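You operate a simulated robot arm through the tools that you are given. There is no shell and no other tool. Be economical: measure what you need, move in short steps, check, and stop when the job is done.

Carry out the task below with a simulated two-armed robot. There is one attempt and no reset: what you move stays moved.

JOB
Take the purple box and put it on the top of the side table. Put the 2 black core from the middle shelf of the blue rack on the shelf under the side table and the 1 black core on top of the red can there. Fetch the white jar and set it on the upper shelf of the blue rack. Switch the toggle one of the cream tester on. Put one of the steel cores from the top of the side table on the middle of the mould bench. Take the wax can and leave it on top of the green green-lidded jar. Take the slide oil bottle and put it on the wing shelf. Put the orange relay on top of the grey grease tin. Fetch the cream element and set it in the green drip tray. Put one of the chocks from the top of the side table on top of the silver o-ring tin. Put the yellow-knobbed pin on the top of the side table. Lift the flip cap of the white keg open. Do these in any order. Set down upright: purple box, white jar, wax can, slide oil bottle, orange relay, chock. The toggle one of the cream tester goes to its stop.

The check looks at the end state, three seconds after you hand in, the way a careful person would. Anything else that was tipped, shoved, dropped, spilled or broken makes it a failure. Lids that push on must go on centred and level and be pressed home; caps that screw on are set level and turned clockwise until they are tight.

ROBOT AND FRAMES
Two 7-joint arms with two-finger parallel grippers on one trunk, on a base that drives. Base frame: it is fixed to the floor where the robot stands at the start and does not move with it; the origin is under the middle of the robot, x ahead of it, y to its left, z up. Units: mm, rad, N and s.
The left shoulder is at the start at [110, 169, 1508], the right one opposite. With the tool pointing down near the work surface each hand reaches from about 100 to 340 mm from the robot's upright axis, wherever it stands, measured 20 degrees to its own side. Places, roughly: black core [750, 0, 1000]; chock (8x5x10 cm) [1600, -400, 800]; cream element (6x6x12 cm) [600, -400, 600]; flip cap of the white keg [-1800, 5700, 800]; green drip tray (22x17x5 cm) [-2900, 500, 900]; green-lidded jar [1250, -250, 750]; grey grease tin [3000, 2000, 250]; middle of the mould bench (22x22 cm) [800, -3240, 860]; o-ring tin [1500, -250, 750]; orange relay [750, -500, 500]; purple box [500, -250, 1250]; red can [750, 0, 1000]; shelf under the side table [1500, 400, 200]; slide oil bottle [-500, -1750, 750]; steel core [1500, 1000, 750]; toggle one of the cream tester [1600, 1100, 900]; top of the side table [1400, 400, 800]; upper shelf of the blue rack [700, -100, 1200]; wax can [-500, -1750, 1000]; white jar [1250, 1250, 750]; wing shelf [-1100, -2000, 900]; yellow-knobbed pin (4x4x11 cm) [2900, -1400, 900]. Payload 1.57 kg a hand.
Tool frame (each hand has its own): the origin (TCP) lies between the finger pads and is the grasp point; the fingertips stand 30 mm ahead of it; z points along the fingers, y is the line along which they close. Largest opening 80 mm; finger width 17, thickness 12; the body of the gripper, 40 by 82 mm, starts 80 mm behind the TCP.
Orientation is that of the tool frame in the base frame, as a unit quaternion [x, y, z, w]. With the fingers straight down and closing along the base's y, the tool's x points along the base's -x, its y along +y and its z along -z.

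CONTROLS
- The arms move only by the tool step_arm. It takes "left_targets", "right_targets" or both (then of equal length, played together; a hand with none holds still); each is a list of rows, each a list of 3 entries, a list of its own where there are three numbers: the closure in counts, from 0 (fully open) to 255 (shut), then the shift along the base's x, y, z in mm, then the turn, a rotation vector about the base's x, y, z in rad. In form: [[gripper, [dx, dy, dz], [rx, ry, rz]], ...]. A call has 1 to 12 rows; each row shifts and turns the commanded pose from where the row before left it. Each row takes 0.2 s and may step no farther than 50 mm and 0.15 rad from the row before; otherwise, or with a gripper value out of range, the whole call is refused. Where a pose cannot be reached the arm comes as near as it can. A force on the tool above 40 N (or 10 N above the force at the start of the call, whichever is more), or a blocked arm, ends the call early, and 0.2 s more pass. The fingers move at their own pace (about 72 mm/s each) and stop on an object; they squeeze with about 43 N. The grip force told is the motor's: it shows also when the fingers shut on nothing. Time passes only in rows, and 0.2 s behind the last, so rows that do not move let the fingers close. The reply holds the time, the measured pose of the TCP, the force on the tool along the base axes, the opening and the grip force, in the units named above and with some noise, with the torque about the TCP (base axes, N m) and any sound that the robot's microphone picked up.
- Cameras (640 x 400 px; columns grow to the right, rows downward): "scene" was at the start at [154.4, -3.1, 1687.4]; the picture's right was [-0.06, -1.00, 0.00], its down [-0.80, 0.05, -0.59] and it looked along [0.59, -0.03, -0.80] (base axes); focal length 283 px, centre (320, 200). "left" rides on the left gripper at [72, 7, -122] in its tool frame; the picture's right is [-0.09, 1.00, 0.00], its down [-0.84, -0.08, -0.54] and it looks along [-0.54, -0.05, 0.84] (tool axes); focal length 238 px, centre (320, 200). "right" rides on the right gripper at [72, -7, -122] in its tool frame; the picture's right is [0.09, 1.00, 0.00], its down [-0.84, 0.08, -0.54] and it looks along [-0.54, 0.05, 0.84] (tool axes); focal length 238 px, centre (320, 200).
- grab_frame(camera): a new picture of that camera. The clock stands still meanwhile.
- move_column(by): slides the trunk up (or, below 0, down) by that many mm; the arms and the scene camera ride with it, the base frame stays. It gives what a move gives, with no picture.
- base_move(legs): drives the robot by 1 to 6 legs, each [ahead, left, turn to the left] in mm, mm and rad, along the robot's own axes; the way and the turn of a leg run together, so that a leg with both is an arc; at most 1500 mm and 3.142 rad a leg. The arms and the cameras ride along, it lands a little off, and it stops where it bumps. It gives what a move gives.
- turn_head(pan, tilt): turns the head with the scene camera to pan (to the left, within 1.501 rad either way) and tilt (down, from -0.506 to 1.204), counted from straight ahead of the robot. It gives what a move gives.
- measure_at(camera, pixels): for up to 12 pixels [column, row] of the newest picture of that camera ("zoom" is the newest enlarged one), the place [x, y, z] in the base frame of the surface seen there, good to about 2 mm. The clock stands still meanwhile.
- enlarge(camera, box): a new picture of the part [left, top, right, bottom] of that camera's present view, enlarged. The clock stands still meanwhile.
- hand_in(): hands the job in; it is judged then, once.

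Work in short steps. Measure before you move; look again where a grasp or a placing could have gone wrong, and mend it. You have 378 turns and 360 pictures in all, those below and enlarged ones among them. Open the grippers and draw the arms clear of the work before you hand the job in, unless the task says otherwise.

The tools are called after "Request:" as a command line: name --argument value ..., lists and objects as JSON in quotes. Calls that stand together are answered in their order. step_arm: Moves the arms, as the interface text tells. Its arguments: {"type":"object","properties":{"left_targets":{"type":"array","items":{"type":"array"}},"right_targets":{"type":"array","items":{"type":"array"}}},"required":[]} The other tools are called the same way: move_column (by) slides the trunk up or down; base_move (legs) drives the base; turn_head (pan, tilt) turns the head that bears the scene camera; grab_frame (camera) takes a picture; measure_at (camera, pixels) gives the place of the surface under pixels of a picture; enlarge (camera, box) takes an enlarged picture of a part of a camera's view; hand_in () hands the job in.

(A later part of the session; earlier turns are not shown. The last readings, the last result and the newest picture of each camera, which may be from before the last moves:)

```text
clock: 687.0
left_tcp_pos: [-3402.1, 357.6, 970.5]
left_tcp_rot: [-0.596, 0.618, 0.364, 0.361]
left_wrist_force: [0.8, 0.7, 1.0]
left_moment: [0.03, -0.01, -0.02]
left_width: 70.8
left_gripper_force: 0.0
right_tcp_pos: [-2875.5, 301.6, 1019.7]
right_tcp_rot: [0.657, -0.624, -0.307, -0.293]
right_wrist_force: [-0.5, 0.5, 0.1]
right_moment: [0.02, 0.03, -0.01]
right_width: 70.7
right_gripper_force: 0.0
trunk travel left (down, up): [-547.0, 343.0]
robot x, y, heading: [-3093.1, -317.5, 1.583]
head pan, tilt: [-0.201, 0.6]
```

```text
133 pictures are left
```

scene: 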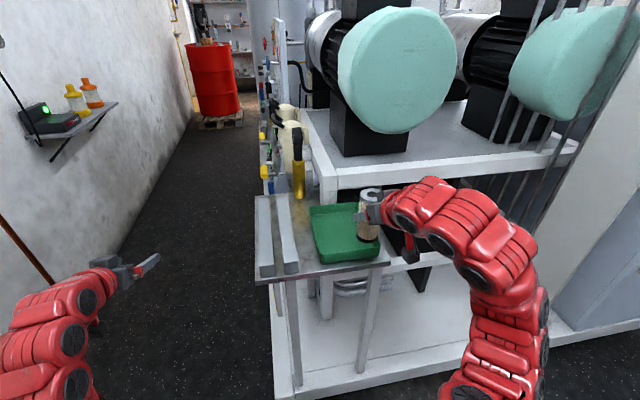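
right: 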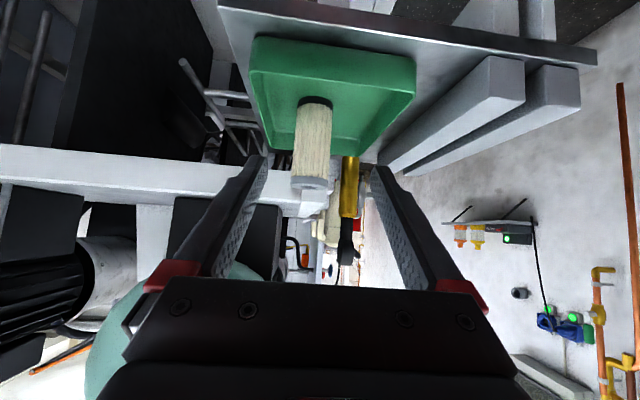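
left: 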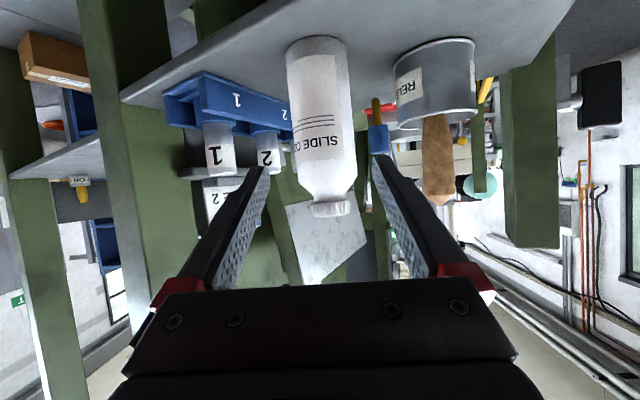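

The element stands in the tray. Now the wax can: I raise the trunk 200 for clearance and drive back to the press's south side.

Request:
move_column --by 200

Request:
base_move --legs '[[-1190, -450, 0], [-1190, -450, 0], [0, -700, 0], [0, -680, 0]]'

Request:
turn_head --pan 0 --tilt 0.55

Request:
grab_frame --camera "scene"

```text
clock: 689.1
left_tcp_pos: [-3402.0, 360.7, 1169.9]
left_tcp_rot: [-0.595, 0.619, 0.363, 0.362]
left_wrist_force: [-0.4, -0.3, -0.2]
left_moment: [-0.01, -0.01, -0.01]
left_width: 70.6
left_gripper_force: 0.1
right_tcp_pos: [-2876.3, 302.4, 1217.7]
right_tcp_rot: [0.656, -0.624, -0.307, -0.293]
right_wrist_force: [0.1, -0.4, -0.5]
right_moment: [-0.04, -0.01, 0.01]
right_width: 70.9
right_gripper_force: 0.0
trunk travel left (down, up): [-747.0, 143.0]
robot x, y, heading: [-3096.9, -312.6, 1.581]
head pan, tilt: [-0.201, 0.6]
```

```text
clock: 708.4
left_tcp_pos: [-1099.4, -1999.7, 1169.6]
left_tcp_rot: [-0.601, 0.613, 0.367, 0.358]
left_wrist_force: [0.2, 0.1, -1.1]
left_moment: [-0.04, -0.04, 0.03]
left_width: 70.6
left_gripper_force: 0.0
right_tcp_pos: [-572.6, -2049.3, 1217.4]
right_tcp_rot: [0.662, -0.619, -0.308, -0.29]
right_wrist_force: [0.1, -0.5, 0.4]
right_moment: [-0.02, 0.01, 0.03]
right_width: 70.4
right_gripper_force: 0.1
trunk travel left (down, up): [-747.0, 143.0]
robot x, y, heading: [-778.6, -2669.9, 1.6]
head pan, tilt: [-0.201, 0.6]
```

```text
clock: 709.1
left_tcp_pos: [-1100.3, -2000.4, 1168.8]
left_tcp_rot: [-0.601, 0.613, 0.368, 0.359]
left_wrist_force: [-0.2, 0.7, -1.1]
left_moment: [0.0, -0.01, -0.02]
left_width: 70.5
left_gripper_force: 0.2
right_tcp_pos: [-572.3, -2048.5, 1219.0]
right_tcp_rot: [0.663, -0.618, -0.309, -0.289]
right_wrist_force: [0.4, 0.9, -0.6]
right_moment: [0.0, 0.02, 0.02]
right_width: 70.3
right_gripper_force: 0.1
trunk travel left (down, up): [-747.0, 143.0]
robot x, y, heading: [-778.9, -2670.8, 1.597]
head pan, tilt: [0.0, 0.55]
```

```text
132 pictures are left
```

scene: 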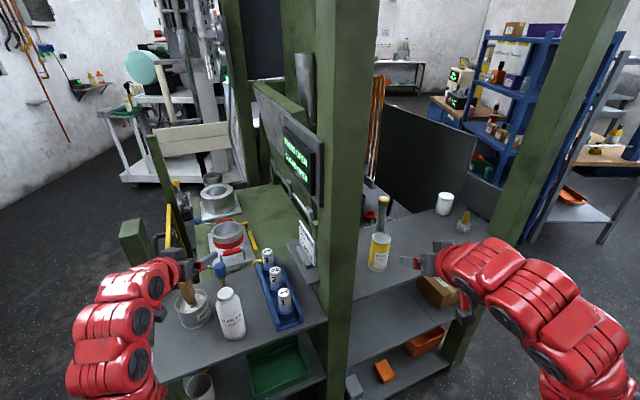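

Request:
measure_at --camera "scene" --pixels '[[380, 250], [372, 250], [389, 250], [380, 237], [380, 268], [384, 205], [405, 275]]'

Request:
grab_frame --camera "right"

```text
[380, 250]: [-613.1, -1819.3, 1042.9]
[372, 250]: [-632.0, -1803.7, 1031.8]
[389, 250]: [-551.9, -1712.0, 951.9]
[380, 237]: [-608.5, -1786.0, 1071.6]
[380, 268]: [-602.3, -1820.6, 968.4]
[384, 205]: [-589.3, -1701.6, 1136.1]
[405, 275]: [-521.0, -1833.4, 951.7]
```

```text
131 pictures are left
```

right: 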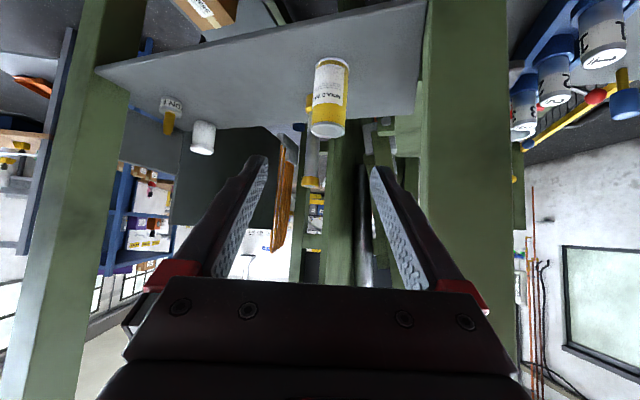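

Can centre ≈ (−600,−1790), top 1071. I drive 110 ahead, lower the right hand in front and view.

Request:
base_move --legs '[[105, 0, -0.02]]'

Request:
step_arm --right_targets '[[20, [-8, 0, -40], [0, 0, 0]], [20, [-8, 0, -40], [0, 0, 0]], [20, [-8, 0, -40], [0, 0, 0]], [20, [0, 20, -30], [0, 0, 0]], [20, [0, 0, 0], [0, 0, 0]]]'

Request:
grab_frame --camera "right"

Request:
measure_at --camera "right" --pixels '[[330, 120], [315, 120], [345, 120], [330, 170], [330, 80]]'

```text
clock: 710.3
left_tcp_pos: [-1089.1, -1889.6, 1170.3]
left_tcp_rot: [-0.595, 0.619, 0.363, 0.361]
left_wrist_force: [0.9, 0.4, 0.5]
left_moment: [0.0, 0.01, 0.01]
left_width: 70.7
left_gripper_force: 0.0
right_tcp_pos: [-563.3, -1948.0, 1217.8]
right_tcp_rot: [0.656, -0.625, -0.306, -0.293]
right_wrist_force: [-0.2, -0.3, -0.1]
right_moment: [0.03, 0.01, -0.01]
right_width: 70.7
right_gripper_force: 0.1
trunk travel left (down, up): [-747.0, 143.0]
robot x, y, heading: [-778.2, -2563.6, 1.582]
head pan, tilt: [0.0, 0.55]
```

```text
clock: 711.5
left_tcp_pos: [-1088.2, -1888.6, 1169.4]
left_tcp_rot: [-0.595, 0.619, 0.364, 0.362]
left_wrist_force: [-0.8, 0.2, 0.2]
left_moment: [-0.01, -0.01, 0.03]
left_width: 70.6
left_gripper_force: 0.0
right_tcp_pos: [-579.6, -1925.4, 1107.9]
right_tcp_rot: [0.656, -0.625, -0.306, -0.293]
right_wrist_force: [0.6, 0.5, 0.2]
right_moment: [-0.02, 0.0, -0.03]
right_width: 73.9
right_gripper_force: 0.0
right hand out of reach, approached as far as the arm can: row 2, 3
trunk travel left (down, up): [-747.0, 143.0]
robot x, y, heading: [-784.2, -2564.5, 1.581]
head pan, tilt: [0.0, 0.55]
```

```text
130 pictures are left
```

right: 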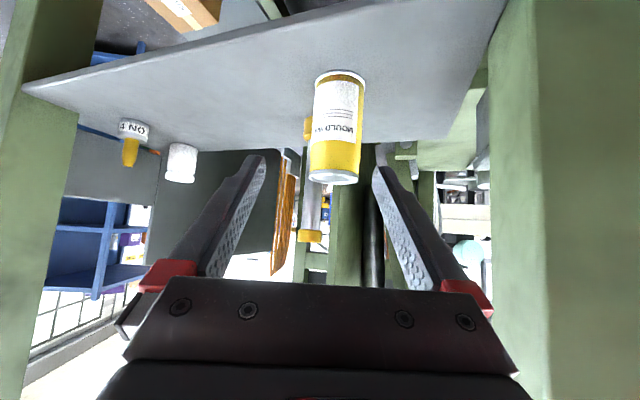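

```text
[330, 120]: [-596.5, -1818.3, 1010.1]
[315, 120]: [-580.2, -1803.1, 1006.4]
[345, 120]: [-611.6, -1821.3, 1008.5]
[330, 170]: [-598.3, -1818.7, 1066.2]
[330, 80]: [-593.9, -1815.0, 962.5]
```

Request:
step_arm --right_targets '[[10, [-8, 25, -28], [0, 0, 0]], [10, [-8, 30, -26], [0, 0, 0]], [10, [-8, 35, -24], [0, 0, 0]], [10, [-2, 40, -20], [0, 0, 0]], [10, [0, 0, 0], [0, 0, 0]]]'

Request:
grab_frame --camera "right"

```text
clock: 712.7
left_tcp_pos: [-1088.2, -1889.8, 1170.3]
left_tcp_rot: [-0.595, 0.619, 0.364, 0.362]
left_wrist_force: [1.1, 0.3, 0.4]
left_moment: [-0.01, 0.01, -0.01]
left_width: 70.4
left_gripper_force: 0.1
right_tcp_pos: [-605.4, -1796.3, 1010.2]
right_tcp_rot: [0.656, -0.624, -0.306, -0.293]
right_wrist_force: [0.8, 0.6, 0.0]
right_moment: [-0.04, 0.03, 0.0]
right_width: 76.8
right_gripper_force: 0.2
trunk travel left (down, up): [-747.0, 143.0]
robot x, y, heading: [-781.0, -2566.8, 1.579]
head pan, tilt: [0.0, 0.55]
```

```text
129 pictures are left
```

right: 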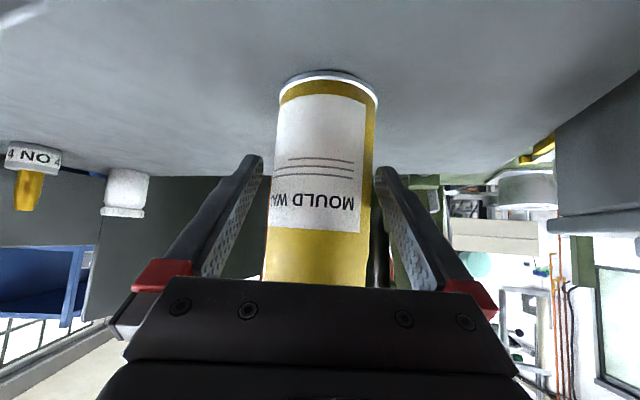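

Centred. Close, lift 45 and withdraw.

Request:
step_arm --right_targets '[[255, [0, 0, 0], [0, 0, 0]], [255, [0, 0, 0], [0, 0, 0]], [255, [0, 0, 0], [0, 0, 0]], [255, [0, 0, 20], [0, 0, 0]], [255, [0, 0, 30], [0, 0, 0]], [255, [0, -35, 25], [0, 0, 0]], [255, [5, -40, 20], [0, 0, 0]], [255, [5, -40, 20], [0, 0, 0]], [255, [5, -40, 20], [0, 0, 0]]]'

Request:
grab_frame --camera "right"

```text
clock: 714.7
left_tcp_pos: [-1088.1, -1889.6, 1170.8]
left_tcp_rot: [-0.594, 0.619, 0.364, 0.361]
left_wrist_force: [0.0, -0.1, 0.5]
left_moment: [0.03, 0.03, 0.02]
left_width: 70.7
left_gripper_force: 0.1
right_tcp_pos: [-588.8, -1935.5, 1141.0]
right_tcp_rot: [0.655, -0.622, -0.308, -0.298]
right_wrist_force: [0.5, 0.8, -4.1]
right_moment: [-0.05, -0.02, 0.02]
right_width: 59.1
right_gripper_force: 43.5
right hand out of reach, approached as far as the arm can: row 9
trunk travel left (down, up): [-747.0, 143.0]
robot x, y, heading: [-776.9, -2569.9, 1.579]
head pan, tilt: [0.0, 0.55]
```

```text
128 pictures are left
```

right: 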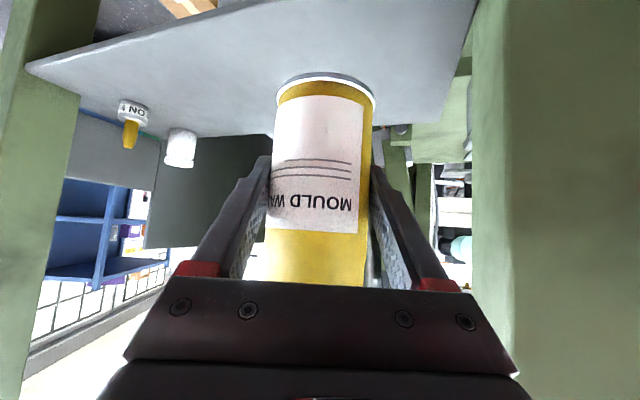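

The wax can is held. I leave the corridor eastward and go north toward the rack's right side, then look.

Request:
base_move --legs '[[-120, 0, 0], [0, -1200, 0], [900, 0, 0]]'

Request:
turn_head --pan 0 --tilt 0.4

Request:
grab_frame --camera "scene"

```text
clock: 718.1
left_tcp_pos: [-798.8, -2007.7, 1172.0]
left_tcp_rot: [-0.602, 0.61, 0.373, 0.354]
left_wrist_force: [1.1, 0.2, 1.2]
left_moment: [0.0, 0.02, 0.02]
left_width: 70.5
left_gripper_force: 0.0
right_tcp_pos: [-289.8, -2050.2, 1140.4]
right_tcp_rot: [0.659, -0.619, -0.31, -0.295]
right_wrist_force: [0.8, -0.9, -3.8]
right_moment: [-0.05, 0.06, 0.05]
right_width: 59.0
right_gripper_force: 42.6
trunk travel left (down, up): [-747.0, 143.0]
robot x, y, heading: [-472.9, -2678.1, 1.585]
head pan, tilt: [0.0, 0.55]
stopped in leg 2: the force on the tool passed its limit at 49 N (the readings are from after the stop); the commanded pose is now the measured one
```

```text
clock: 718.8
left_tcp_pos: [-797.8, -2008.9, 1171.1]
left_tcp_rot: [-0.603, 0.61, 0.372, 0.354]
left_wrist_force: [0.3, -0.1, 0.7]
left_moment: [0.02, 0.01, 0.02]
left_width: 70.4
left_gripper_force: 0.0
right_tcp_pos: [-290.5, -2048.5, 1141.2]
right_tcp_rot: [0.66, -0.618, -0.309, -0.295]
right_wrist_force: [0.3, -0.5, -4.0]
right_moment: [-0.01, 0.03, 0.01]
right_width: 58.7
right_gripper_force: 43.2
trunk travel left (down, up): [-747.0, 143.0]
robot x, y, heading: [-478.9, -2685.4, 1.586]
head pan, tilt: [0.0, 0.4]
```

```text
127 pictures are left
```

scene: 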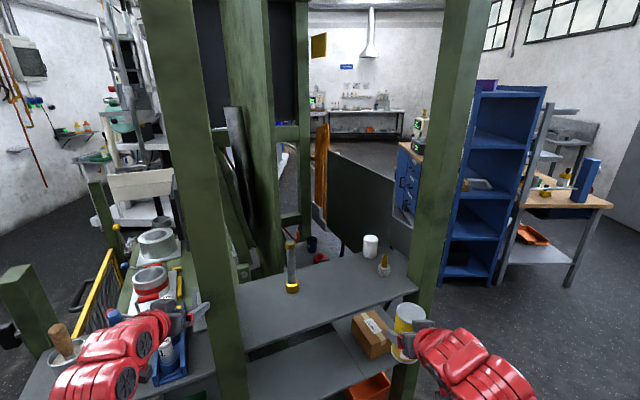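

The left hand met the post. I back off 160 more, check the wing shelf, then move on east.

Request:
base_move --legs '[[-140, 0, 0]]'

Request:
turn_head --pan 0.6 --tilt 0.6

Request:
grab_frame --camera "scene"

```text
clock: 720.1
left_tcp_pos: [-797.2, -2148.4, 1169.6]
left_tcp_rot: [-0.604, 0.61, 0.372, 0.354]
left_wrist_force: [-1.2, 0.5, -0.6]
left_moment: [-0.01, 0.03, 0.0]
left_width: 70.8
left_gripper_force: 0.0
right_tcp_pos: [-287.8, -2189.2, 1140.2]
right_tcp_rot: [0.658, -0.619, -0.308, -0.296]
right_wrist_force: [0.4, -0.1, -3.7]
right_moment: [-0.05, 0.01, -0.01]
right_width: 58.8
right_gripper_force: 42.9
trunk travel left (down, up): [-747.0, 143.0]
robot x, y, heading: [-475.5, -2823.6, 1.588]
head pan, tilt: [0.0, 0.4]
```

```text
clock: 721.1
left_tcp_pos: [-796.5, -2149.6, 1170.5]
left_tcp_rot: [-0.603, 0.611, 0.371, 0.354]
left_wrist_force: [-0.2, -0.2, -0.9]
left_moment: [-0.04, -0.04, 0.02]
left_width: 70.8
left_gripper_force: 0.1
right_tcp_pos: [-288.5, -2189.8, 1140.4]
right_tcp_rot: [0.658, -0.62, -0.308, -0.296]
right_wrist_force: [0.2, -0.7, -4.2]
right_moment: [-0.04, 0.01, -0.02]
right_width: 58.9
right_gripper_force: 43.0
trunk travel left (down, up): [-747.0, 143.0]
robot x, y, heading: [-475.2, -2819.2, 1.586]
head pan, tilt: [0.6, 0.6]
```

```text
126 pictures are left
```

scene: 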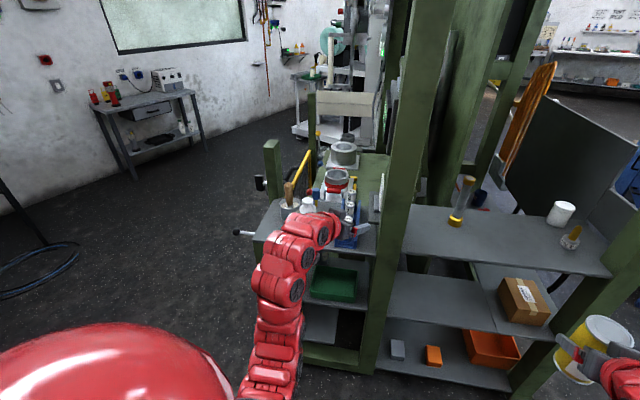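

All stands. I strafe right 850 and go north 1000.

Request:
base_move --legs '[[0, -880, 0], [900, 0, 0]]'

Request:
turn_head --pan 0 --tilt 0.4

Request:
grab_frame --camera "scene"

```text
clock: 730.1
left_tcp_pos: [38.5, -1217.9, 1171.0]
left_tcp_rot: [0.608, -0.606, -0.375, -0.351]
left_wrist_force: [0.5, 0.2, -0.2]
left_moment: [0.02, 0.02, 0.02]
left_width: 70.5
left_gripper_force: 0.0
right_tcp_pos: [546.2, -1249.8, 1140.7]
right_tcp_rot: [0.664, -0.613, -0.312, -0.293]
right_wrist_force: [-0.3, -0.2, -3.4]
right_moment: [0.01, -0.01, 0.0]
right_width: 59.0
right_gripper_force: 43.2
trunk travel left (down, up): [-747.0, 143.0]
robot x, y, heading: [372.4, -1885.0, 1.604]
head pan, tilt: [0.6, 0.6]
```

```text
clock: 731.1
left_tcp_pos: [37.0, -1217.5, 1171.2]
left_tcp_rot: [0.608, -0.605, -0.375, -0.352]
left_wrist_force: [0.2, 0.3, 0.2]
left_moment: [0.02, 0.01, -0.03]
left_width: 70.6
left_gripper_force: 0.0
right_tcp_pos: [545.1, -1250.6, 1140.0]
right_tcp_rot: [0.665, -0.613, -0.312, -0.293]
right_wrist_force: [-0.8, 0.3, -3.5]
right_moment: [-0.01, 0.02, 0.01]
right_width: 59.2
right_gripper_force: 43.5
trunk travel left (down, up): [-747.0, 143.0]
robot x, y, heading: [369.5, -1886.9, 1.601]
head pan, tilt: [0.0, 0.4]
```

```text
125 pictures are left
```

scene: 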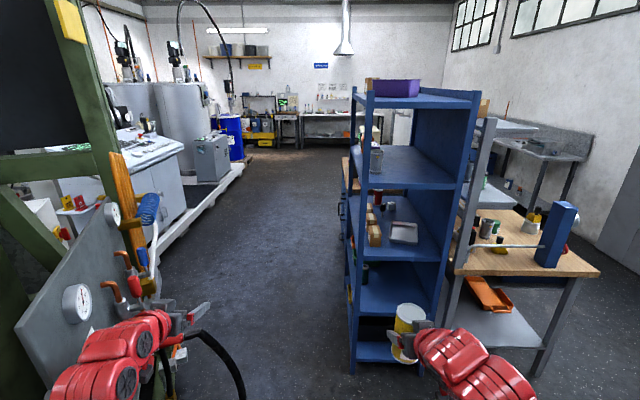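

I fold the right arm outward/back so that it will clear the rack's side.

Request:
step_arm --right_targets '[[255, [40, 0, 0], [0, 0, 0]], [255, [40, 0, 0], [0, 0, 0]], [255, [40, -10, 0], [0, 0, 0]], [255, [20, -40, -10], [-0.05, 0, 0]], [255, [0, -40, -10], [-0.05, 0, 0]], [255, [0, -40, -10], [-0.05, 0, 0]], [255, [0, -40, -10], [-0.05, 0, 0]]]' --left_targets '[[70, [20, 0, 20], [0, 0, 0]], [70, [40, 0, 20], [0, 0, 0]], [70, [40, 0, 20], [0, 0, 0]], [70, [0, 0, 20], [-0.1, 0, 0]], [70, [0, 0, 0], [-0.1, 0, 0]], [70, [0, 0, 0], [-0.1, 0, 0]], [70, [0, 0, 0], [-0.1, 0, 0]]]'

```text
clock: 732.7
left_tcp_pos: [137.1, -1218.1, 1251.3]
left_tcp_rot: [-0.659, 0.662, 0.264, 0.24]
left_wrist_force: [-0.5, -0.8, 0.5]
left_moment: [0.01, 0.03, 0.0]
left_width: 57.9
left_gripper_force: 0.1
left hand out of reach, approached as far as the arm can: row 7
right_tcp_pos: [722.0, -1386.5, 1106.7]
right_tcp_rot: [0.689, -0.642, -0.25, -0.224]
right_wrist_force: [-0.5, -0.2, -3.1]
right_moment: [-0.03, 0.15, -0.01]
right_width: 58.6
right_gripper_force: 42.7
right hand out of reach, approached as far as the arm can: row 5, 6, 7
trunk travel left (down, up): [-747.0, 143.0]
robot x, y, heading: [372.4, -1883.2, 1.606]
head pan, tilt: [0.0, 0.4]
```

I go north to (290,−1130), between press and rack, and check the view.

Request:
base_move --legs '[[740, 55, -0.03]]'

Request:
grab_frame --camera "scene"

```text
clock: 736.8
left_tcp_pos: [75.7, -472.3, 1251.5]
left_tcp_rot: [-0.654, 0.667, 0.262, 0.243]
left_wrist_force: [-0.1, -0.4, 0.4]
left_moment: [0.0, -0.01, 0.02]
left_width: 57.9
left_gripper_force: 0.2
right_tcp_pos: [657.3, -650.4, 1108.3]
right_tcp_rot: [0.683, -0.648, -0.248, -0.227]
right_wrist_force: [-0.2, 0.5, -3.3]
right_moment: [0.01, -0.02, 0.02]
right_width: 58.9
right_gripper_force: 42.8
trunk travel left (down, up): [-747.0, 143.0]
robot x, y, heading: [301.1, -1141.5, 1.591]
head pan, tilt: [0.0, 0.4]
```

```text
124 pictures are left
```

scene: 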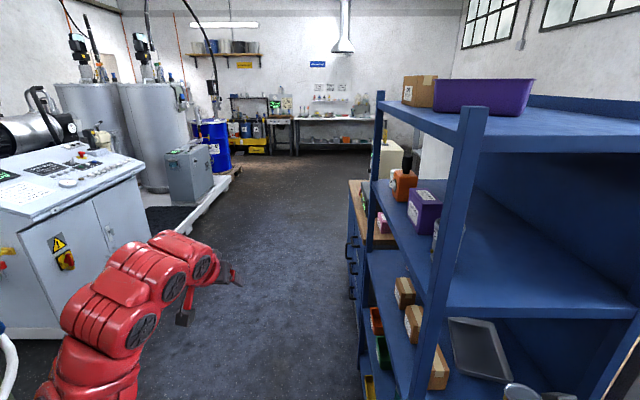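

Rotate right 0.35, then swing the left hand outward.

Request:
base_move --legs '[[0, 0, -0.36]]'

Request:
step_arm --left_targets '[[70, [-40, 15, 10], [0, 0, 0.1]], [70, [-40, 15, 10], [0, 0, 0.1]], [70, [-40, 15, 10], [0, 0, 0.1]], [70, [-30, 10, 10], [0, 0, 0.1]], [70, [0, 0, 10], [0, 0, 0.1]], [70, [0, 0, 0], [0, 0, 0.1]]]'

Request:
grab_frame --camera "scene"

```text
clock: 738.3
left_tcp_pos: [324.3, -437.3, 1250.2]
left_tcp_rot: [-0.525, 0.773, 0.214, 0.286]
left_wrist_force: [-0.3, -0.3, -0.1]
left_moment: [-0.02, 0.0, -0.03]
left_width: 58.2
left_gripper_force: 0.0
right_tcp_pos: [807.5, -807.4, 1106.8]
right_tcp_rot: [-0.559, 0.759, 0.204, 0.266]
right_wrist_force: [0.1, 0.4, -2.4]
right_moment: [0.02, -0.04, -0.02]
right_width: 59.1
right_gripper_force: 43.4
trunk travel left (down, up): [-747.0, 143.0]
robot x, y, heading: [301.7, -1144.1, 1.229]
head pan, tilt: [0.0, 0.4]
```

```text
clock: 739.7
left_tcp_pos: [274.9, -418.7, 1258.5]
left_tcp_rot: [-0.571, 0.735, 0.235, 0.281]
left_wrist_force: [-0.3, 0.3, -0.2]
left_moment: [0.02, 0.01, 0.02]
left_width: 58.1
left_gripper_force: 0.1
left hand out of reach, approached as far as the arm can: row 1, 2, 3, 4, 5, 6
right_tcp_pos: [808.6, -807.2, 1107.9]
right_tcp_rot: [-0.558, 0.759, 0.203, 0.266]
right_wrist_force: [-0.5, -0.6, -3.3]
right_moment: [-0.02, -0.03, -0.03]
right_width: 59.2
right_gripper_force: 43.3
trunk travel left (down, up): [-747.0, 143.0]
robot x, y, heading: [299.0, -1149.7, 1.233]
head pan, tilt: [0.0, 0.4]
```

```text
123 pictures are left
```

scene: 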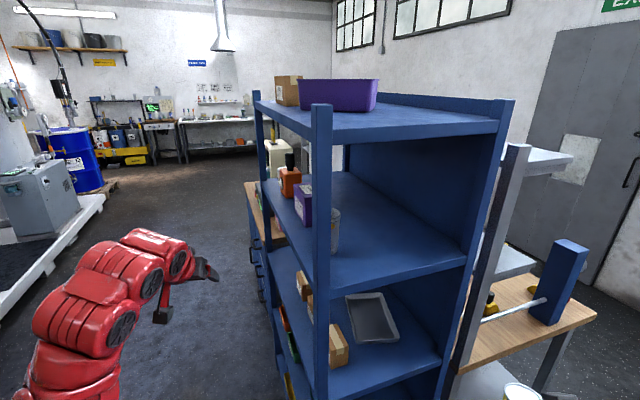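

Request:
step_arm --left_targets '[[70, [0, 0, 0], [0, 0, 0.1]], [70, [0, 0, 0], [0, 0, 0.1]], [70, [30, 10, 0], [0, 0, 0.1]], [70, [30, 10, 0], [0, 0, 0.1]], [70, [0, 0, -20], [0, 0, 0.1]], [70, [0, 0, -20], [0, 0, 0.1]]]'

```text
clock: 741.1
left_tcp_pos: [334.4, -391.9, 1212.4]
left_tcp_rot: [0.706, -0.605, -0.288, -0.229]
left_wrist_force: [0.1, -0.1, -0.4]
left_moment: [0.0, 0.01, 0.0]
left_width: 58.0
left_gripper_force: 0.0
left hand out of reach, approached as far as the arm can: row 1, 2, 3
right_tcp_pos: [808.6, -807.0, 1107.3]
right_tcp_rot: [-0.558, 0.759, 0.204, 0.266]
right_wrist_force: [-0.5, -0.4, -3.3]
right_moment: [-0.02, 0.02, 0.03]
right_width: 59.0
right_gripper_force: 43.3
trunk travel left (down, up): [-747.0, 143.0]
robot x, y, heading: [297.0, -1148.2, 1.229]
head pan, tilt: [0.0, 0.4]
```

The front route is cramped; better is to reach in through the rack's open right side, facing north from (820,−980). I back out and go round there.

Request:
base_move --legs '[[-300, -215, 0], [0, 0, 0.345], [0, -420, 0]]'

Request:
step_arm --right_targets '[[255, [0, -15, -40], [-0.05, 0, 0]], [255, [0, -15, -40], [-0.05, 0, 0]], [255, [0, -10, -40], [-0.05, 0, 0]], [255, [-15, 0, -40], [-0.05, 0, 0]], [255, [-20, 0, -30], [0, 0, 0]], [255, [-20, 0, 0], [0, 0, 0]]]' --left_targets '[[70, [20, 0, 20], [0, 0, -0.1]], [70, [20, 0, 20], [0, 0, -0.1]], [70, [20, 0, 20], [0, 0, -0.1]], [70, [0, 0, 20], [0, 0, -0.1]], [70, [0, 0, 10], [0, 0, -0.1]], [70, [0, 0, 0], [0, 0, 0]]]'

Request:
turn_head --pan 0 --tilt 0.3

Request:
grab_frame --camera "scene"

```text
clock: 746.6
left_tcp_pos: [591.9, -777.2, 1213.0]
left_tcp_rot: [0.797, -0.479, -0.321, -0.177]
left_wrist_force: [-0.2, -0.9, 1.0]
left_moment: [0.01, 0.04, -0.03]
left_width: 58.2
left_gripper_force: 0.1
right_tcp_pos: [1175.3, -1013.5, 1107.7]
right_tcp_rot: [0.676, -0.656, -0.245, -0.228]
right_wrist_force: [-0.3, -0.4, -3.3]
right_moment: [0.04, -0.02, 0.02]
right_width: 59.0
right_gripper_force: 43.3
trunk travel left (down, up): [-747.0, 143.0]
robot x, y, heading: [809.5, -1499.6, 1.565]
head pan, tilt: [0.0, 0.4]
```

```text
clock: 748.0
left_tcp_pos: [653.0, -771.7, 1302.1]
left_tcp_rot: [-0.653, 0.663, 0.267, 0.251]
left_wrist_force: [0.1, -0.6, 0.4]
left_moment: [-0.04, 0.04, 0.02]
left_width: 58.0
left_gripper_force: 0.1
left hand out of reach, approached as far as the arm can: row 5
right_tcp_pos: [1127.4, -1048.0, 918.1]
right_tcp_rot: [0.695, -0.678, -0.179, -0.16]
right_wrist_force: [-0.3, 0.5, -3.8]
right_moment: [0.06, 0.01, 0.01]
right_width: 59.3
right_gripper_force: 43.3
right hand out of reach, approached as far as the arm can: row 1
trunk travel left (down, up): [-747.0, 143.0]
robot x, y, heading: [807.2, -1496.6, 1.569]
head pan, tilt: [0.0, 0.4]
```

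```text
clock: 748.7
left_tcp_pos: [652.9, -773.1, 1301.7]
left_tcp_rot: [-0.652, 0.663, 0.267, 0.252]
left_wrist_force: [0.3, 0.8, -0.1]
left_moment: [0.01, 0.03, 0.0]
left_width: 57.9
left_gripper_force: 0.0
right_tcp_pos: [1125.7, -1047.3, 918.1]
right_tcp_rot: [0.695, -0.678, -0.179, -0.161]
right_wrist_force: [0.0, 0.6, -3.7]
right_moment: [0.04, 0.0, 0.0]
right_width: 58.7
right_gripper_force: 43.5
trunk travel left (down, up): [-747.0, 143.0]
robot x, y, heading: [808.1, -1497.2, 1.561]
head pan, tilt: [0.0, 0.3]
```

```text
122 pictures are left
```

scene: 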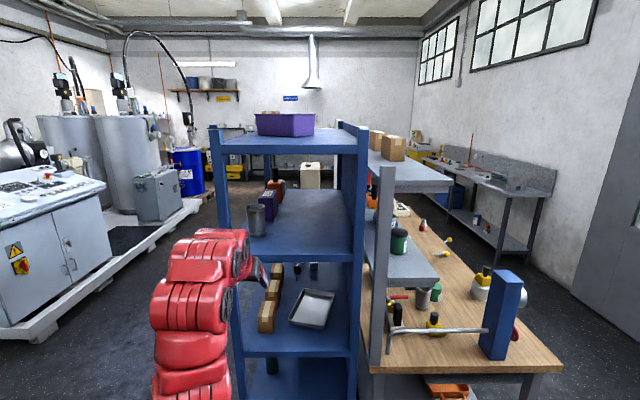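

This side view shows mug and purple box well. I measure the mug's top, the box, and the rack's posts and roof.

Request:
enlarge --camera "scene" --box '[200, 110, 380, 270]'

Request:
measure_at --camera "zoom" --pixels '[[200, 340], [180, 345], [225, 345], [200, 355], [200, 325], [240, 290], [240, 330], [235, 270], [130, 100], [300, 150], [560, 150], [300, 130]]'

```text
2.50 times, centred on (290, 190) of scene
```

zoom: 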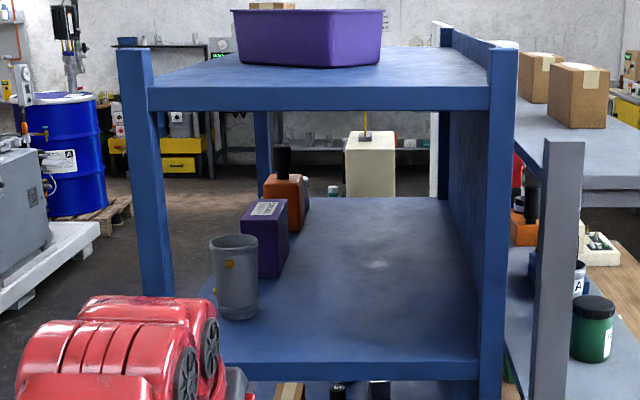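

```text
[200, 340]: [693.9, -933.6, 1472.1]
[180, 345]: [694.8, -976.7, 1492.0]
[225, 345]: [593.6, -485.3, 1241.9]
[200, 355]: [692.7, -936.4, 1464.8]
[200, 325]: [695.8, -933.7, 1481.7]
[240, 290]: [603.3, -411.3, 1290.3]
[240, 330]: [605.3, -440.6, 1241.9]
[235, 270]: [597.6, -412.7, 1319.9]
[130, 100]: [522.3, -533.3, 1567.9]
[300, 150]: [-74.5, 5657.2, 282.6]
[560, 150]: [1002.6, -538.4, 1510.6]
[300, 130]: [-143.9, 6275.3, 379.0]
```

Request:
measure_at --camera "zoom" --pixels '[[235, 246], [235, 238], [212, 240], [257, 240], [285, 215], [250, 225], [250, 205], [287, 260], [300, 98], [300, 108], [300, 84], [482, 200], [162, 200], [350, 372]]'

```text
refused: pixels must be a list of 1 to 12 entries
```

Request:
measure_at --camera "zoom" --pixels '[[235, 246], [235, 238], [214, 242], [256, 242], [286, 218], [248, 225], [262, 205], [287, 255], [300, 106], [300, 90], [482, 200], [160, 200]]'

```text
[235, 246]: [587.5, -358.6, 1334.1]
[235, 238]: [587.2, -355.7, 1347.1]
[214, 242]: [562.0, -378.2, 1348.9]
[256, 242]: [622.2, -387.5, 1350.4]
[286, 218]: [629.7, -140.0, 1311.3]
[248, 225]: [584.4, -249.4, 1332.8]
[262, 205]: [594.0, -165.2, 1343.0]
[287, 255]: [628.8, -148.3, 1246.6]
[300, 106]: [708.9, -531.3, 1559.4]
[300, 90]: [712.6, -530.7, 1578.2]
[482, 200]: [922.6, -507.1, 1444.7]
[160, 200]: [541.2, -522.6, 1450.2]
```

Mug top 1353 (x 560–624, y −410…−340), roof beam ≥1555, posts x≤541 and ≥922. I set the left hand to 30° pitch at z 1316, then enter beside the mug at x≈710.

Request:
step_arm --left_targets '[[0, [0, 0, 7], [-0.11, 0, 0]], [0, [0, 0, 7], [-0.11, 0, -0.02]], [0, [0, 0, 0], [0, 0, 0]]]'

Request:
base_move --legs '[[0, -60, 0], [300, 0, 0]]'

Request:
grab_frame --camera "scene"

```text
clock: 749.5
left_tcp_pos: [650.5, -770.5, 1316.5]
left_tcp_rot: [-0.67, 0.695, 0.19, 0.181]
left_wrist_force: [0.3, 0.5, 0.4]
left_moment: [-0.03, -0.02, 0.01]
left_width: 80.2
left_gripper_force: 0.0
right_tcp_pos: [1125.1, -1048.8, 919.0]
right_tcp_rot: [0.695, -0.678, -0.179, -0.16]
right_wrist_force: [-0.6, -0.4, -4.2]
right_moment: [0.01, 0.01, -0.01]
right_width: 58.8
right_gripper_force: 43.0
trunk travel left (down, up): [-747.0, 143.0]
robot x, y, heading: [806.5, -1501.8, 1.558]
head pan, tilt: [0.0, 0.3]
```

```text
clock: 752.1
left_tcp_pos: [715.8, -466.4, 1315.5]
left_tcp_rot: [-0.67, 0.694, 0.191, 0.182]
left_wrist_force: [0.3, -0.2, -0.1]
left_moment: [-0.01, 0.01, 0.01]
left_width: 80.0
left_gripper_force: 0.1
right_tcp_pos: [1190.4, -742.9, 917.8]
right_tcp_rot: [0.694, -0.679, -0.179, -0.161]
right_wrist_force: [-0.5, 0.0, -2.7]
right_moment: [0.03, 0.0, -0.02]
right_width: 59.0
right_gripper_force: 42.9
trunk travel left (down, up): [-747.0, 143.0]
robot x, y, heading: [872.0, -1191.8, 1.566]
head pan, tilt: [0.0, 0.3]
```

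```text
120 pictures are left
```

scene: 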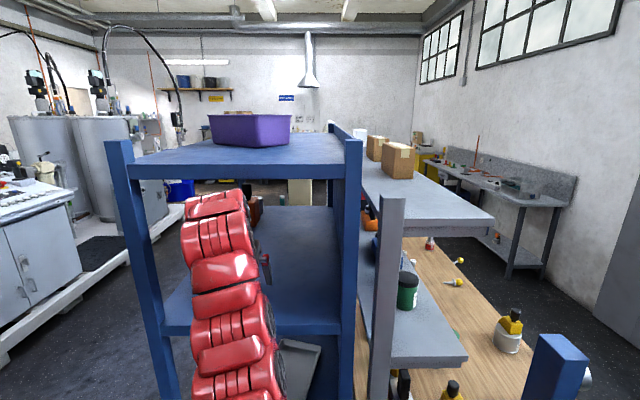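

The wrist clears the roof beam by about 20 mm. I lower 5 mm and drive 170 further north with the hand at x≈715.

Request:
step_arm --left_targets '[[0, [0, 0, -5], [0, 0, 0]], [0, [0, 0, 0], [0, 0, 0]]]'

Request:
base_move --legs '[[100, 0, 0]]'

Request:
base_move --legs '[[70, 0, 0]]'

Request:
grab_frame --camera "left"

Request:
grab_frame --camera "scene"

```text
clock: 752.7
left_tcp_pos: [716.1, -465.4, 1310.7]
left_tcp_rot: [-0.669, 0.696, 0.19, 0.181]
left_wrist_force: [-0.5, 0.1, -0.4]
left_moment: [-0.02, -0.04, 0.01]
left_width: 80.1
left_gripper_force: 0.0
right_tcp_pos: [1188.9, -743.1, 918.0]
right_tcp_rot: [0.694, -0.679, -0.178, -0.16]
right_wrist_force: [-0.2, -0.3, -3.3]
right_moment: [0.01, 0.01, -0.02]
right_width: 59.2
right_gripper_force: 43.0
trunk travel left (down, up): [-747.0, 143.0]
robot x, y, heading: [867.5, -1198.0, 1.562]
head pan, tilt: [0.0, 0.3]
```

```text
clock: 753.9
left_tcp_pos: [715.0, -373.0, 1306.3]
left_tcp_rot: [-0.67, 0.696, 0.189, 0.178]
left_wrist_force: [0.7, -0.7, 0.0]
left_moment: [0.0, -0.02, 0.02]
left_width: 80.2
left_gripper_force: 0.0
right_tcp_pos: [1190.2, -647.4, 917.4]
right_tcp_rot: [0.694, -0.679, -0.179, -0.163]
right_wrist_force: [0.1, 0.2, -2.9]
right_moment: [0.02, -0.01, -0.02]
right_width: 59.0
right_gripper_force: 42.7
trunk travel left (down, up): [-747.0, 143.0]
robot x, y, heading: [871.9, -1095.3, 1.567]
head pan, tilt: [0.0, 0.3]
```

```text
clock: 754.9
left_tcp_pos: [708.8, -297.5, 1304.6]
left_tcp_rot: [-0.672, 0.695, 0.186, 0.178]
left_wrist_force: [0.1, 0.1, 0.4]
left_moment: [0.0, -0.02, -0.02]
left_width: 79.7
left_gripper_force: 0.0
right_tcp_pos: [1185.9, -574.1, 920.9]
right_tcp_rot: [0.695, -0.677, -0.178, -0.163]
right_wrist_force: [-0.1, 0.7, -3.6]
right_moment: [0.03, 0.01, -0.01]
right_width: 59.0
right_gripper_force: 43.2
trunk travel left (down, up): [-747.0, 143.0]
robot x, y, heading: [869.5, -1023.9, 1.557]
head pan, tilt: [0.0, 0.3]
```

```text
119 pictures are left
```

left: 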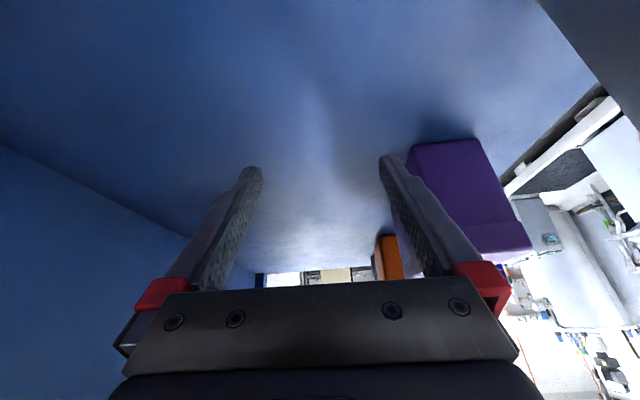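

```text
118 pictures are left
```

scene: 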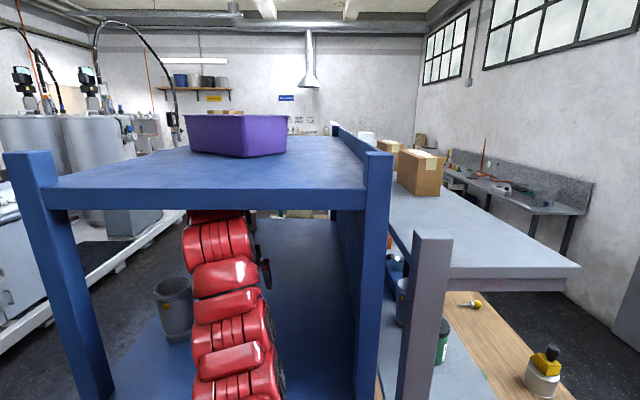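

The arm got pressed down ~5 mm by the roof. A steeper hand is better: I pitch to ~18° and lower to z≈1288 (that also lifts the hand camera over the mug).

Request:
step_arm --left_targets '[[0, [0, 0, -10], [0, 0, 0]], [0, [0, 0, -5], [-0.08, 0, 0]], [0, [0, 0, -3], [-0.08, 0, 0]], [0, [0, 0, -2], [-0.06, 0, 0]], [0, [0, 0, 0], [0, 0, 0]]]'

Request:
grab_frame --camera "left"

```text
clock: 756.1
left_tcp_pos: [715.0, -315.4, 1273.9]
left_tcp_rot: [-0.686, 0.713, 0.109, 0.095]
left_wrist_force: [-0.2, -0.6, 0.2]
left_moment: [-0.01, -0.02, 0.03]
left_width: 79.8
left_gripper_force: 0.0
right_tcp_pos: [1189.5, -585.3, 916.9]
right_tcp_rot: [0.694, -0.676, -0.183, -0.165]
right_wrist_force: [-0.5, -0.3, -2.7]
right_moment: [-0.01, 0.01, -0.02]
right_width: 59.1
right_gripper_force: 42.6
trunk travel left (down, up): [-747.0, 143.0]
robot x, y, heading: [870.5, -1026.1, 1.564]
head pan, tilt: [0.0, 0.3]
```

```text
117 pictures are left
```

left: 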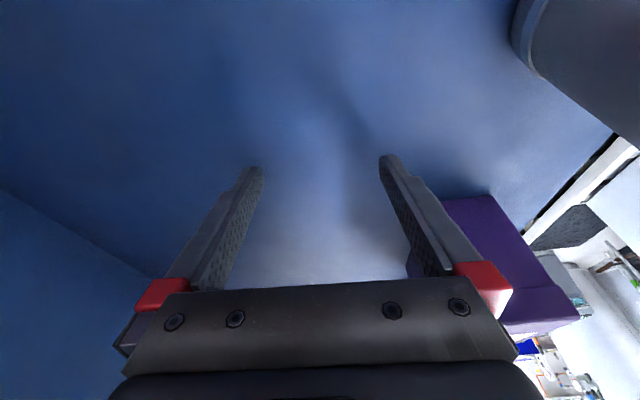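

Request:
step_arm --left_targets '[[0, [0, 10, 6], [0, 0, 0]], [0, [0, 10, 6], [0, 0, 0]], [0, [0, 0, 0], [0, 0, 0]]]'

Request:
turn_head --pan 0.15 --tilt 0.3

Request:
enlarge --camera "scene" --box '[130, 150, 370, 350]'

```text
clock: 756.8
left_tcp_pos: [717.0, -309.4, 1272.3]
left_tcp_rot: [-0.683, 0.717, 0.108, 0.088]
left_wrist_force: [2.3, 5.8, 149.9]
left_moment: [-0.08, -6.33, 0.25]
left_width: 77.1
left_gripper_force: 0.1
left hand out of reach, approached as far as the arm can: row 1, 2
right_tcp_pos: [1186.3, -594.2, 925.9]
right_tcp_rot: [0.694, -0.676, -0.185, -0.168]
right_wrist_force: [0.6, 1.0, -2.7]
right_moment: [0.04, 0.02, -0.04]
right_width: 58.9
right_gripper_force: 42.8
trunk travel left (down, up): [-747.0, 143.0]
robot x, y, heading: [871.4, -1034.7, 1.562]
head pan, tilt: [0.0, 0.3]
stopped in row 3 (left hand): the force on the tool passed its limit at 61 N (the readings are from after the stop); the commanded pose is now the measured one
```

```text
clock: 757.5
left_tcp_pos: [717.0, -308.9, 1271.8]
left_tcp_rot: [-0.683, 0.717, 0.106, 0.087]
left_wrist_force: [4.3, 2.2, 209.4]
left_moment: [-0.27, -8.78, 0.92]
left_width: 76.7
left_gripper_force: 0.1
right_tcp_pos: [1187.9, -593.4, 924.0]
right_tcp_rot: [0.693, -0.677, -0.184, -0.168]
right_wrist_force: [-0.7, -0.1, -2.8]
right_moment: [0.03, -0.01, 0.01]
right_width: 59.0
right_gripper_force: 43.1
trunk travel left (down, up): [-747.0, 143.0]
robot x, y, heading: [870.2, -1023.9, 1.56]
head pan, tilt: [0.15, 0.3]
```

```text
2.00 times, centred on (250, 250) of scene
```

zoom: 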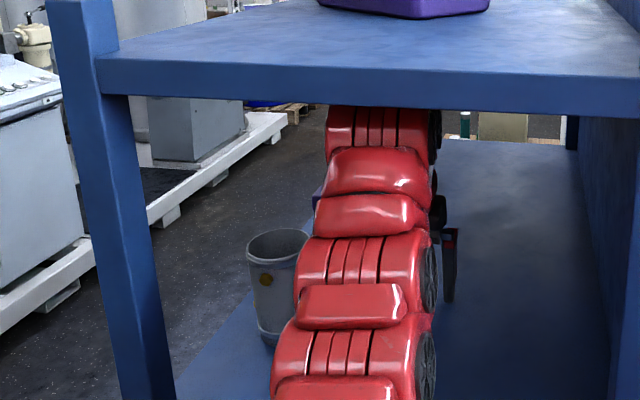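

Jammed between roof and shelf — the hand is longer than I assumed. I pitch up at once, which shortens it vertically.

Request:
step_arm --left_targets '[[0, [0, 0, 0], [0.1, 0, 0]], [0, [0, 0, 0], [0.12, 0, 0]], [0, [0, 0, 5], [0.12, 0, 0]], [0, [0, 0, 5], [0.12, 0, 0]]]'

```text
clock: 758.5
left_tcp_pos: [720.8, -284.5, 1274.6]
left_tcp_rot: [-0.646, 0.677, 0.262, 0.234]
left_wrist_force: [0.6, -0.6, 0.2]
left_moment: [0.0, -0.01, -0.02]
left_width: 80.0
left_gripper_force: 0.1
right_tcp_pos: [1190.4, -575.8, 919.4]
right_tcp_rot: [0.695, -0.678, -0.18, -0.16]
right_wrist_force: [0.0, 0.1, -2.7]
right_moment: [-0.02, -0.02, -0.02]
right_width: 59.0
right_gripper_force: 43.0
trunk travel left (down, up): [-747.0, 143.0]
robot x, y, heading: [871.1, -1022.7, 1.559]
head pan, tilt: [0.15, 0.3]
```

Free. I pitch to ~55°, then raise to z≈1362 in steps.

Request:
step_arm --left_targets '[[0, [0, 0, 10], [0.1, 0, 0]], [0, [0, 0, 15], [0.1, 0, 0]], [0, [0, 10, 20], [0.05, 0, 0]], [0, [0, 10, 20], [0, 0, 0]], [0, [0, 10, 15], [0, 0, 0]], [0, [0, 0, 0], [0, 0, 0]]]'

Request:
enlarge --camera "scene" --box '[130, 150, 370, 350]'

```text
clock: 759.9
left_tcp_pos: [718.7, -251.2, 1356.0]
left_tcp_rot: [-0.613, 0.639, 0.344, 0.312]
left_wrist_force: [-0.3, 0.6, -0.4]
left_moment: [0.03, -0.03, 0.03]
left_width: 80.1
left_gripper_force: 0.1
right_tcp_pos: [1190.1, -574.2, 918.0]
right_tcp_rot: [0.694, -0.678, -0.178, -0.16]
right_wrist_force: [-0.2, -1.2, -3.4]
right_moment: [0.03, 0.0, 0.01]
right_width: 58.8
right_gripper_force: 42.9
trunk travel left (down, up): [-747.0, 143.0]
robot x, y, heading: [871.2, -1023.2, 1.562]
head pan, tilt: [0.15, 0.3]
```

```text
2.00 times, centred on (250, 250) of scene
```

zoom: 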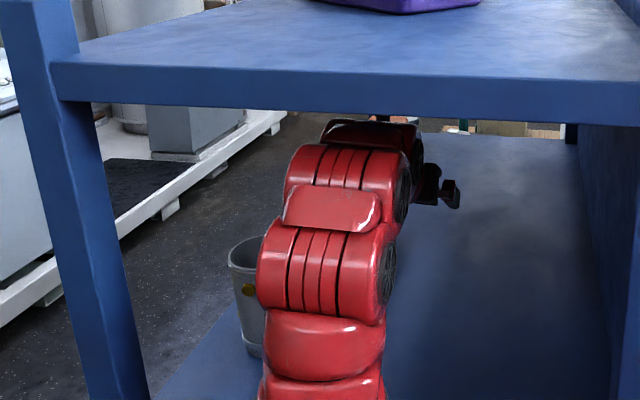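

Good clearance now. I raise 8 mm more and move north: base +30, arm +50.

Request:
base_move --legs '[[30, 0, 0.015]]'

Request:
step_arm --left_targets '[[0, [0, 15, 5], [0, 0, 0]], [0, [0, 20, 3], [0, 0, 0]], [0, [0, 14, 0], [0, 0, 0]], [0, [0, 0, 0], [0, 0, 0]]]'

Request:
grab_frame --camera "left"

```text
clock: 760.7
left_tcp_pos: [708.7, -229.6, 1359.3]
left_tcp_rot: [-0.617, 0.634, 0.347, 0.311]
left_wrist_force: [-0.3, -0.2, -0.3]
left_moment: [0.02, 0.03, -0.05]
left_width: 80.0
left_gripper_force: 0.1
right_tcp_pos: [1183.0, -543.8, 920.4]
right_tcp_rot: [0.7, -0.672, -0.181, -0.159]
right_wrist_force: [1.0, 0.6, -3.4]
right_moment: [0.01, -0.04, 0.02]
right_width: 58.7
right_gripper_force: 42.8
trunk travel left (down, up): [-747.0, 143.0]
robot x, y, heading: [874.1, -996.8, 1.575]
head pan, tilt: [0.15, 0.3]
```

```text
clock: 761.7
left_tcp_pos: [708.0, -177.9, 1366.7]
left_tcp_rot: [-0.617, 0.634, 0.347, 0.311]
left_wrist_force: [-0.5, -0.2, -0.2]
left_moment: [-0.01, -0.01, 0.0]
left_width: 79.7
left_gripper_force: 0.1
right_tcp_pos: [1183.5, -541.3, 918.5]
right_tcp_rot: [0.699, -0.673, -0.18, -0.159]
right_wrist_force: [0.4, 1.0, -2.6]
right_moment: [-0.01, -0.04, -0.01]
right_width: 58.8
right_gripper_force: 43.5
trunk travel left (down, up): [-747.0, 143.0]
robot x, y, heading: [868.6, -999.2, 1.575]
head pan, tilt: [0.15, 0.3]
```

```text
114 pictures are left
```

left: 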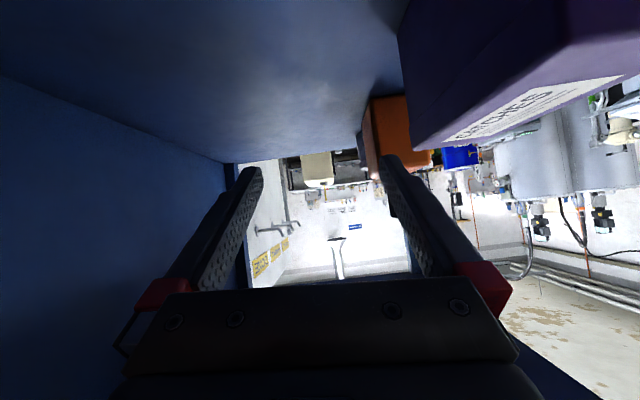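

The fingertip edge would just scrape the box top; I pitch slightly more (62°) and raise to 1378 before moving over.

Request:
step_arm --left_targets '[[0, [0, 0, 5], [0.06, 0, -0.02]], [0, [0, 0, 7], [0.06, 0, -0.02]], [0, [0, 0, 0], [0, 0, 0]]]'

Request:
enlarge --camera "scene" --box '[130, 150, 370, 350]'

```text
clock: 762.5
left_tcp_pos: [708.5, -175.8, 1376.3]
left_tcp_rot: [-0.585, 0.625, 0.377, 0.353]
left_wrist_force: [0.2, 0.0, 0.1]
left_moment: [-0.01, -0.01, -0.04]
left_width: 80.0
left_gripper_force: 0.0
right_tcp_pos: [1183.0, -540.3, 917.6]
right_tcp_rot: [0.699, -0.674, -0.18, -0.158]
right_wrist_force: [-0.9, 0.1, -2.8]
right_moment: [0.01, 0.01, -0.01]
right_width: 58.8
right_gripper_force: 42.7
trunk travel left (down, up): [-747.0, 143.0]
robot x, y, heading: [870.6, -997.7, 1.577]
head pan, tilt: [0.15, 0.3]
```

```text
2.00 times, centred on (250, 250) of scene
```

zoom: 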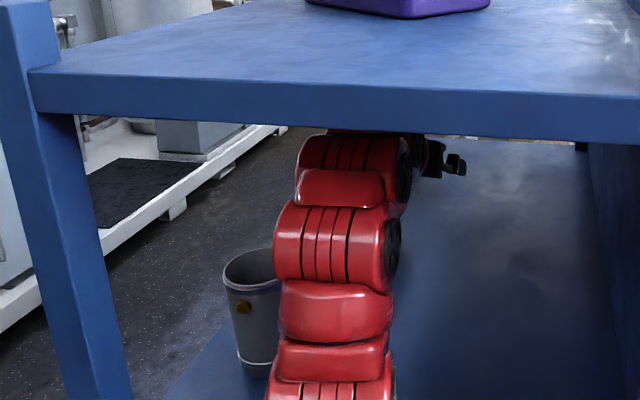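

Now I shift −x over the box in small steps.

Request:
step_arm --left_targets '[[0, [-28, 0, 0], [0, 0, 0]], [0, [-28, 2, 0], [0, 0, 0]], [0, [-28, 2, 0], [0, 0, 0]], [0, [-24, 2, 0], [0, 0, 0]], [0, [0, 0, 0], [0, 0, 0]]]'

Request:
grab_frame --camera "left"

Request:
measure_at --camera "left" --pixels '[[320, 60], [260, 60], [390, 60], [320, 100], [320, 150]]'

```text
clock: 763.7
left_tcp_pos: [600.9, -170.9, 1375.4]
left_tcp_rot: [-0.585, 0.625, 0.378, 0.353]
left_wrist_force: [-0.3, -0.1, 0.3]
left_moment: [-0.01, 0.02, -0.03]
left_width: 79.8
left_gripper_force: 0.1
right_tcp_pos: [1183.0, -541.0, 917.7]
right_tcp_rot: [0.699, -0.673, -0.18, -0.158]
right_wrist_force: [0.8, 0.1, -3.6]
right_moment: [0.02, 0.01, -0.01]
right_width: 59.0
right_gripper_force: 43.2
trunk travel left (down, up): [-747.0, 143.0]
robot x, y, heading: [870.0, -995.2, 1.575]
head pan, tilt: [0.15, 0.3]
```

```text
112 pictures are left
```

left: 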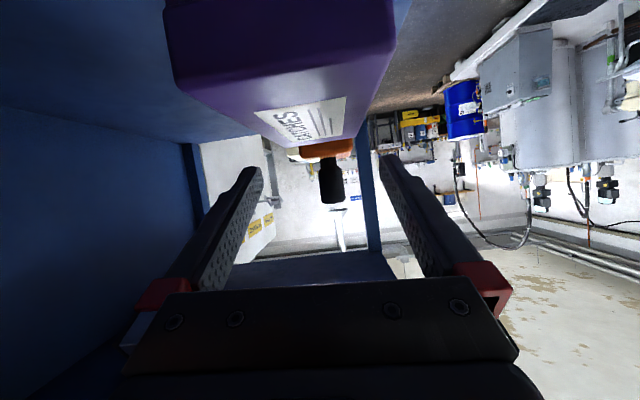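

```text
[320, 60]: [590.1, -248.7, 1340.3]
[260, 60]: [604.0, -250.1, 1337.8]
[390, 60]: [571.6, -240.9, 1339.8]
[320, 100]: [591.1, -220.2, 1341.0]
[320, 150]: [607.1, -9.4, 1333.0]
```

Straddling the box. I lower to z≈1327 in steps.

Request:
step_arm --left_targets '[[0, [0, 0, -15], [0, 0, 0]], [0, [0, 0, -15], [0, 0, 0]], [0, [0, 0, -10], [0, 0, 0]], [0, [0, 0, -8], [0, 0, 0]], [0, [0, 0, 0], [0, 0, 0]]]'

Request:
grab_frame --camera "left"

```text
clock: 765.1
left_tcp_pos: [610.6, -183.0, 1380.9]
left_tcp_rot: [-0.569, 0.612, 0.403, 0.374]
left_wrist_force: [-0.3, 0.4, -0.3]
left_moment: [-0.01, 0.03, -0.01]
left_width: 79.9
left_gripper_force: 0.2
right_tcp_pos: [1188.3, -547.0, 919.0]
right_tcp_rot: [0.698, -0.673, -0.185, -0.16]
right_wrist_force: [-0.2, 0.1, -3.9]
right_moment: [0.04, 0.03, 0.04]
right_width: 58.9
right_gripper_force: 43.7
trunk travel left (down, up): [-747.0, 143.0]
robot x, y, heading: [869.5, -998.5, 1.573]
head pan, tilt: [0.15, 0.3]
stopped in row 5 (left hand): the arm was blocked; the commanded pose is now the measured one
```

```text
111 pictures are left
```

left: 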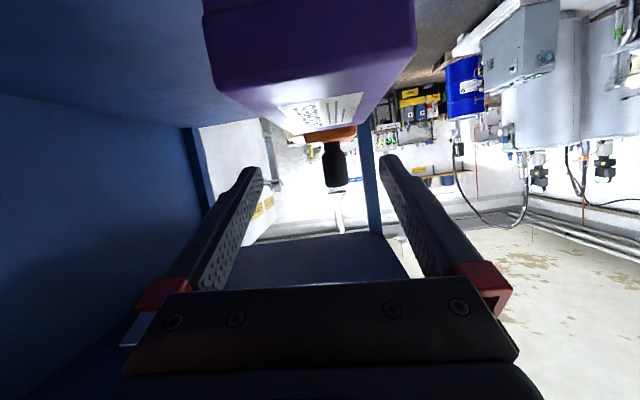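

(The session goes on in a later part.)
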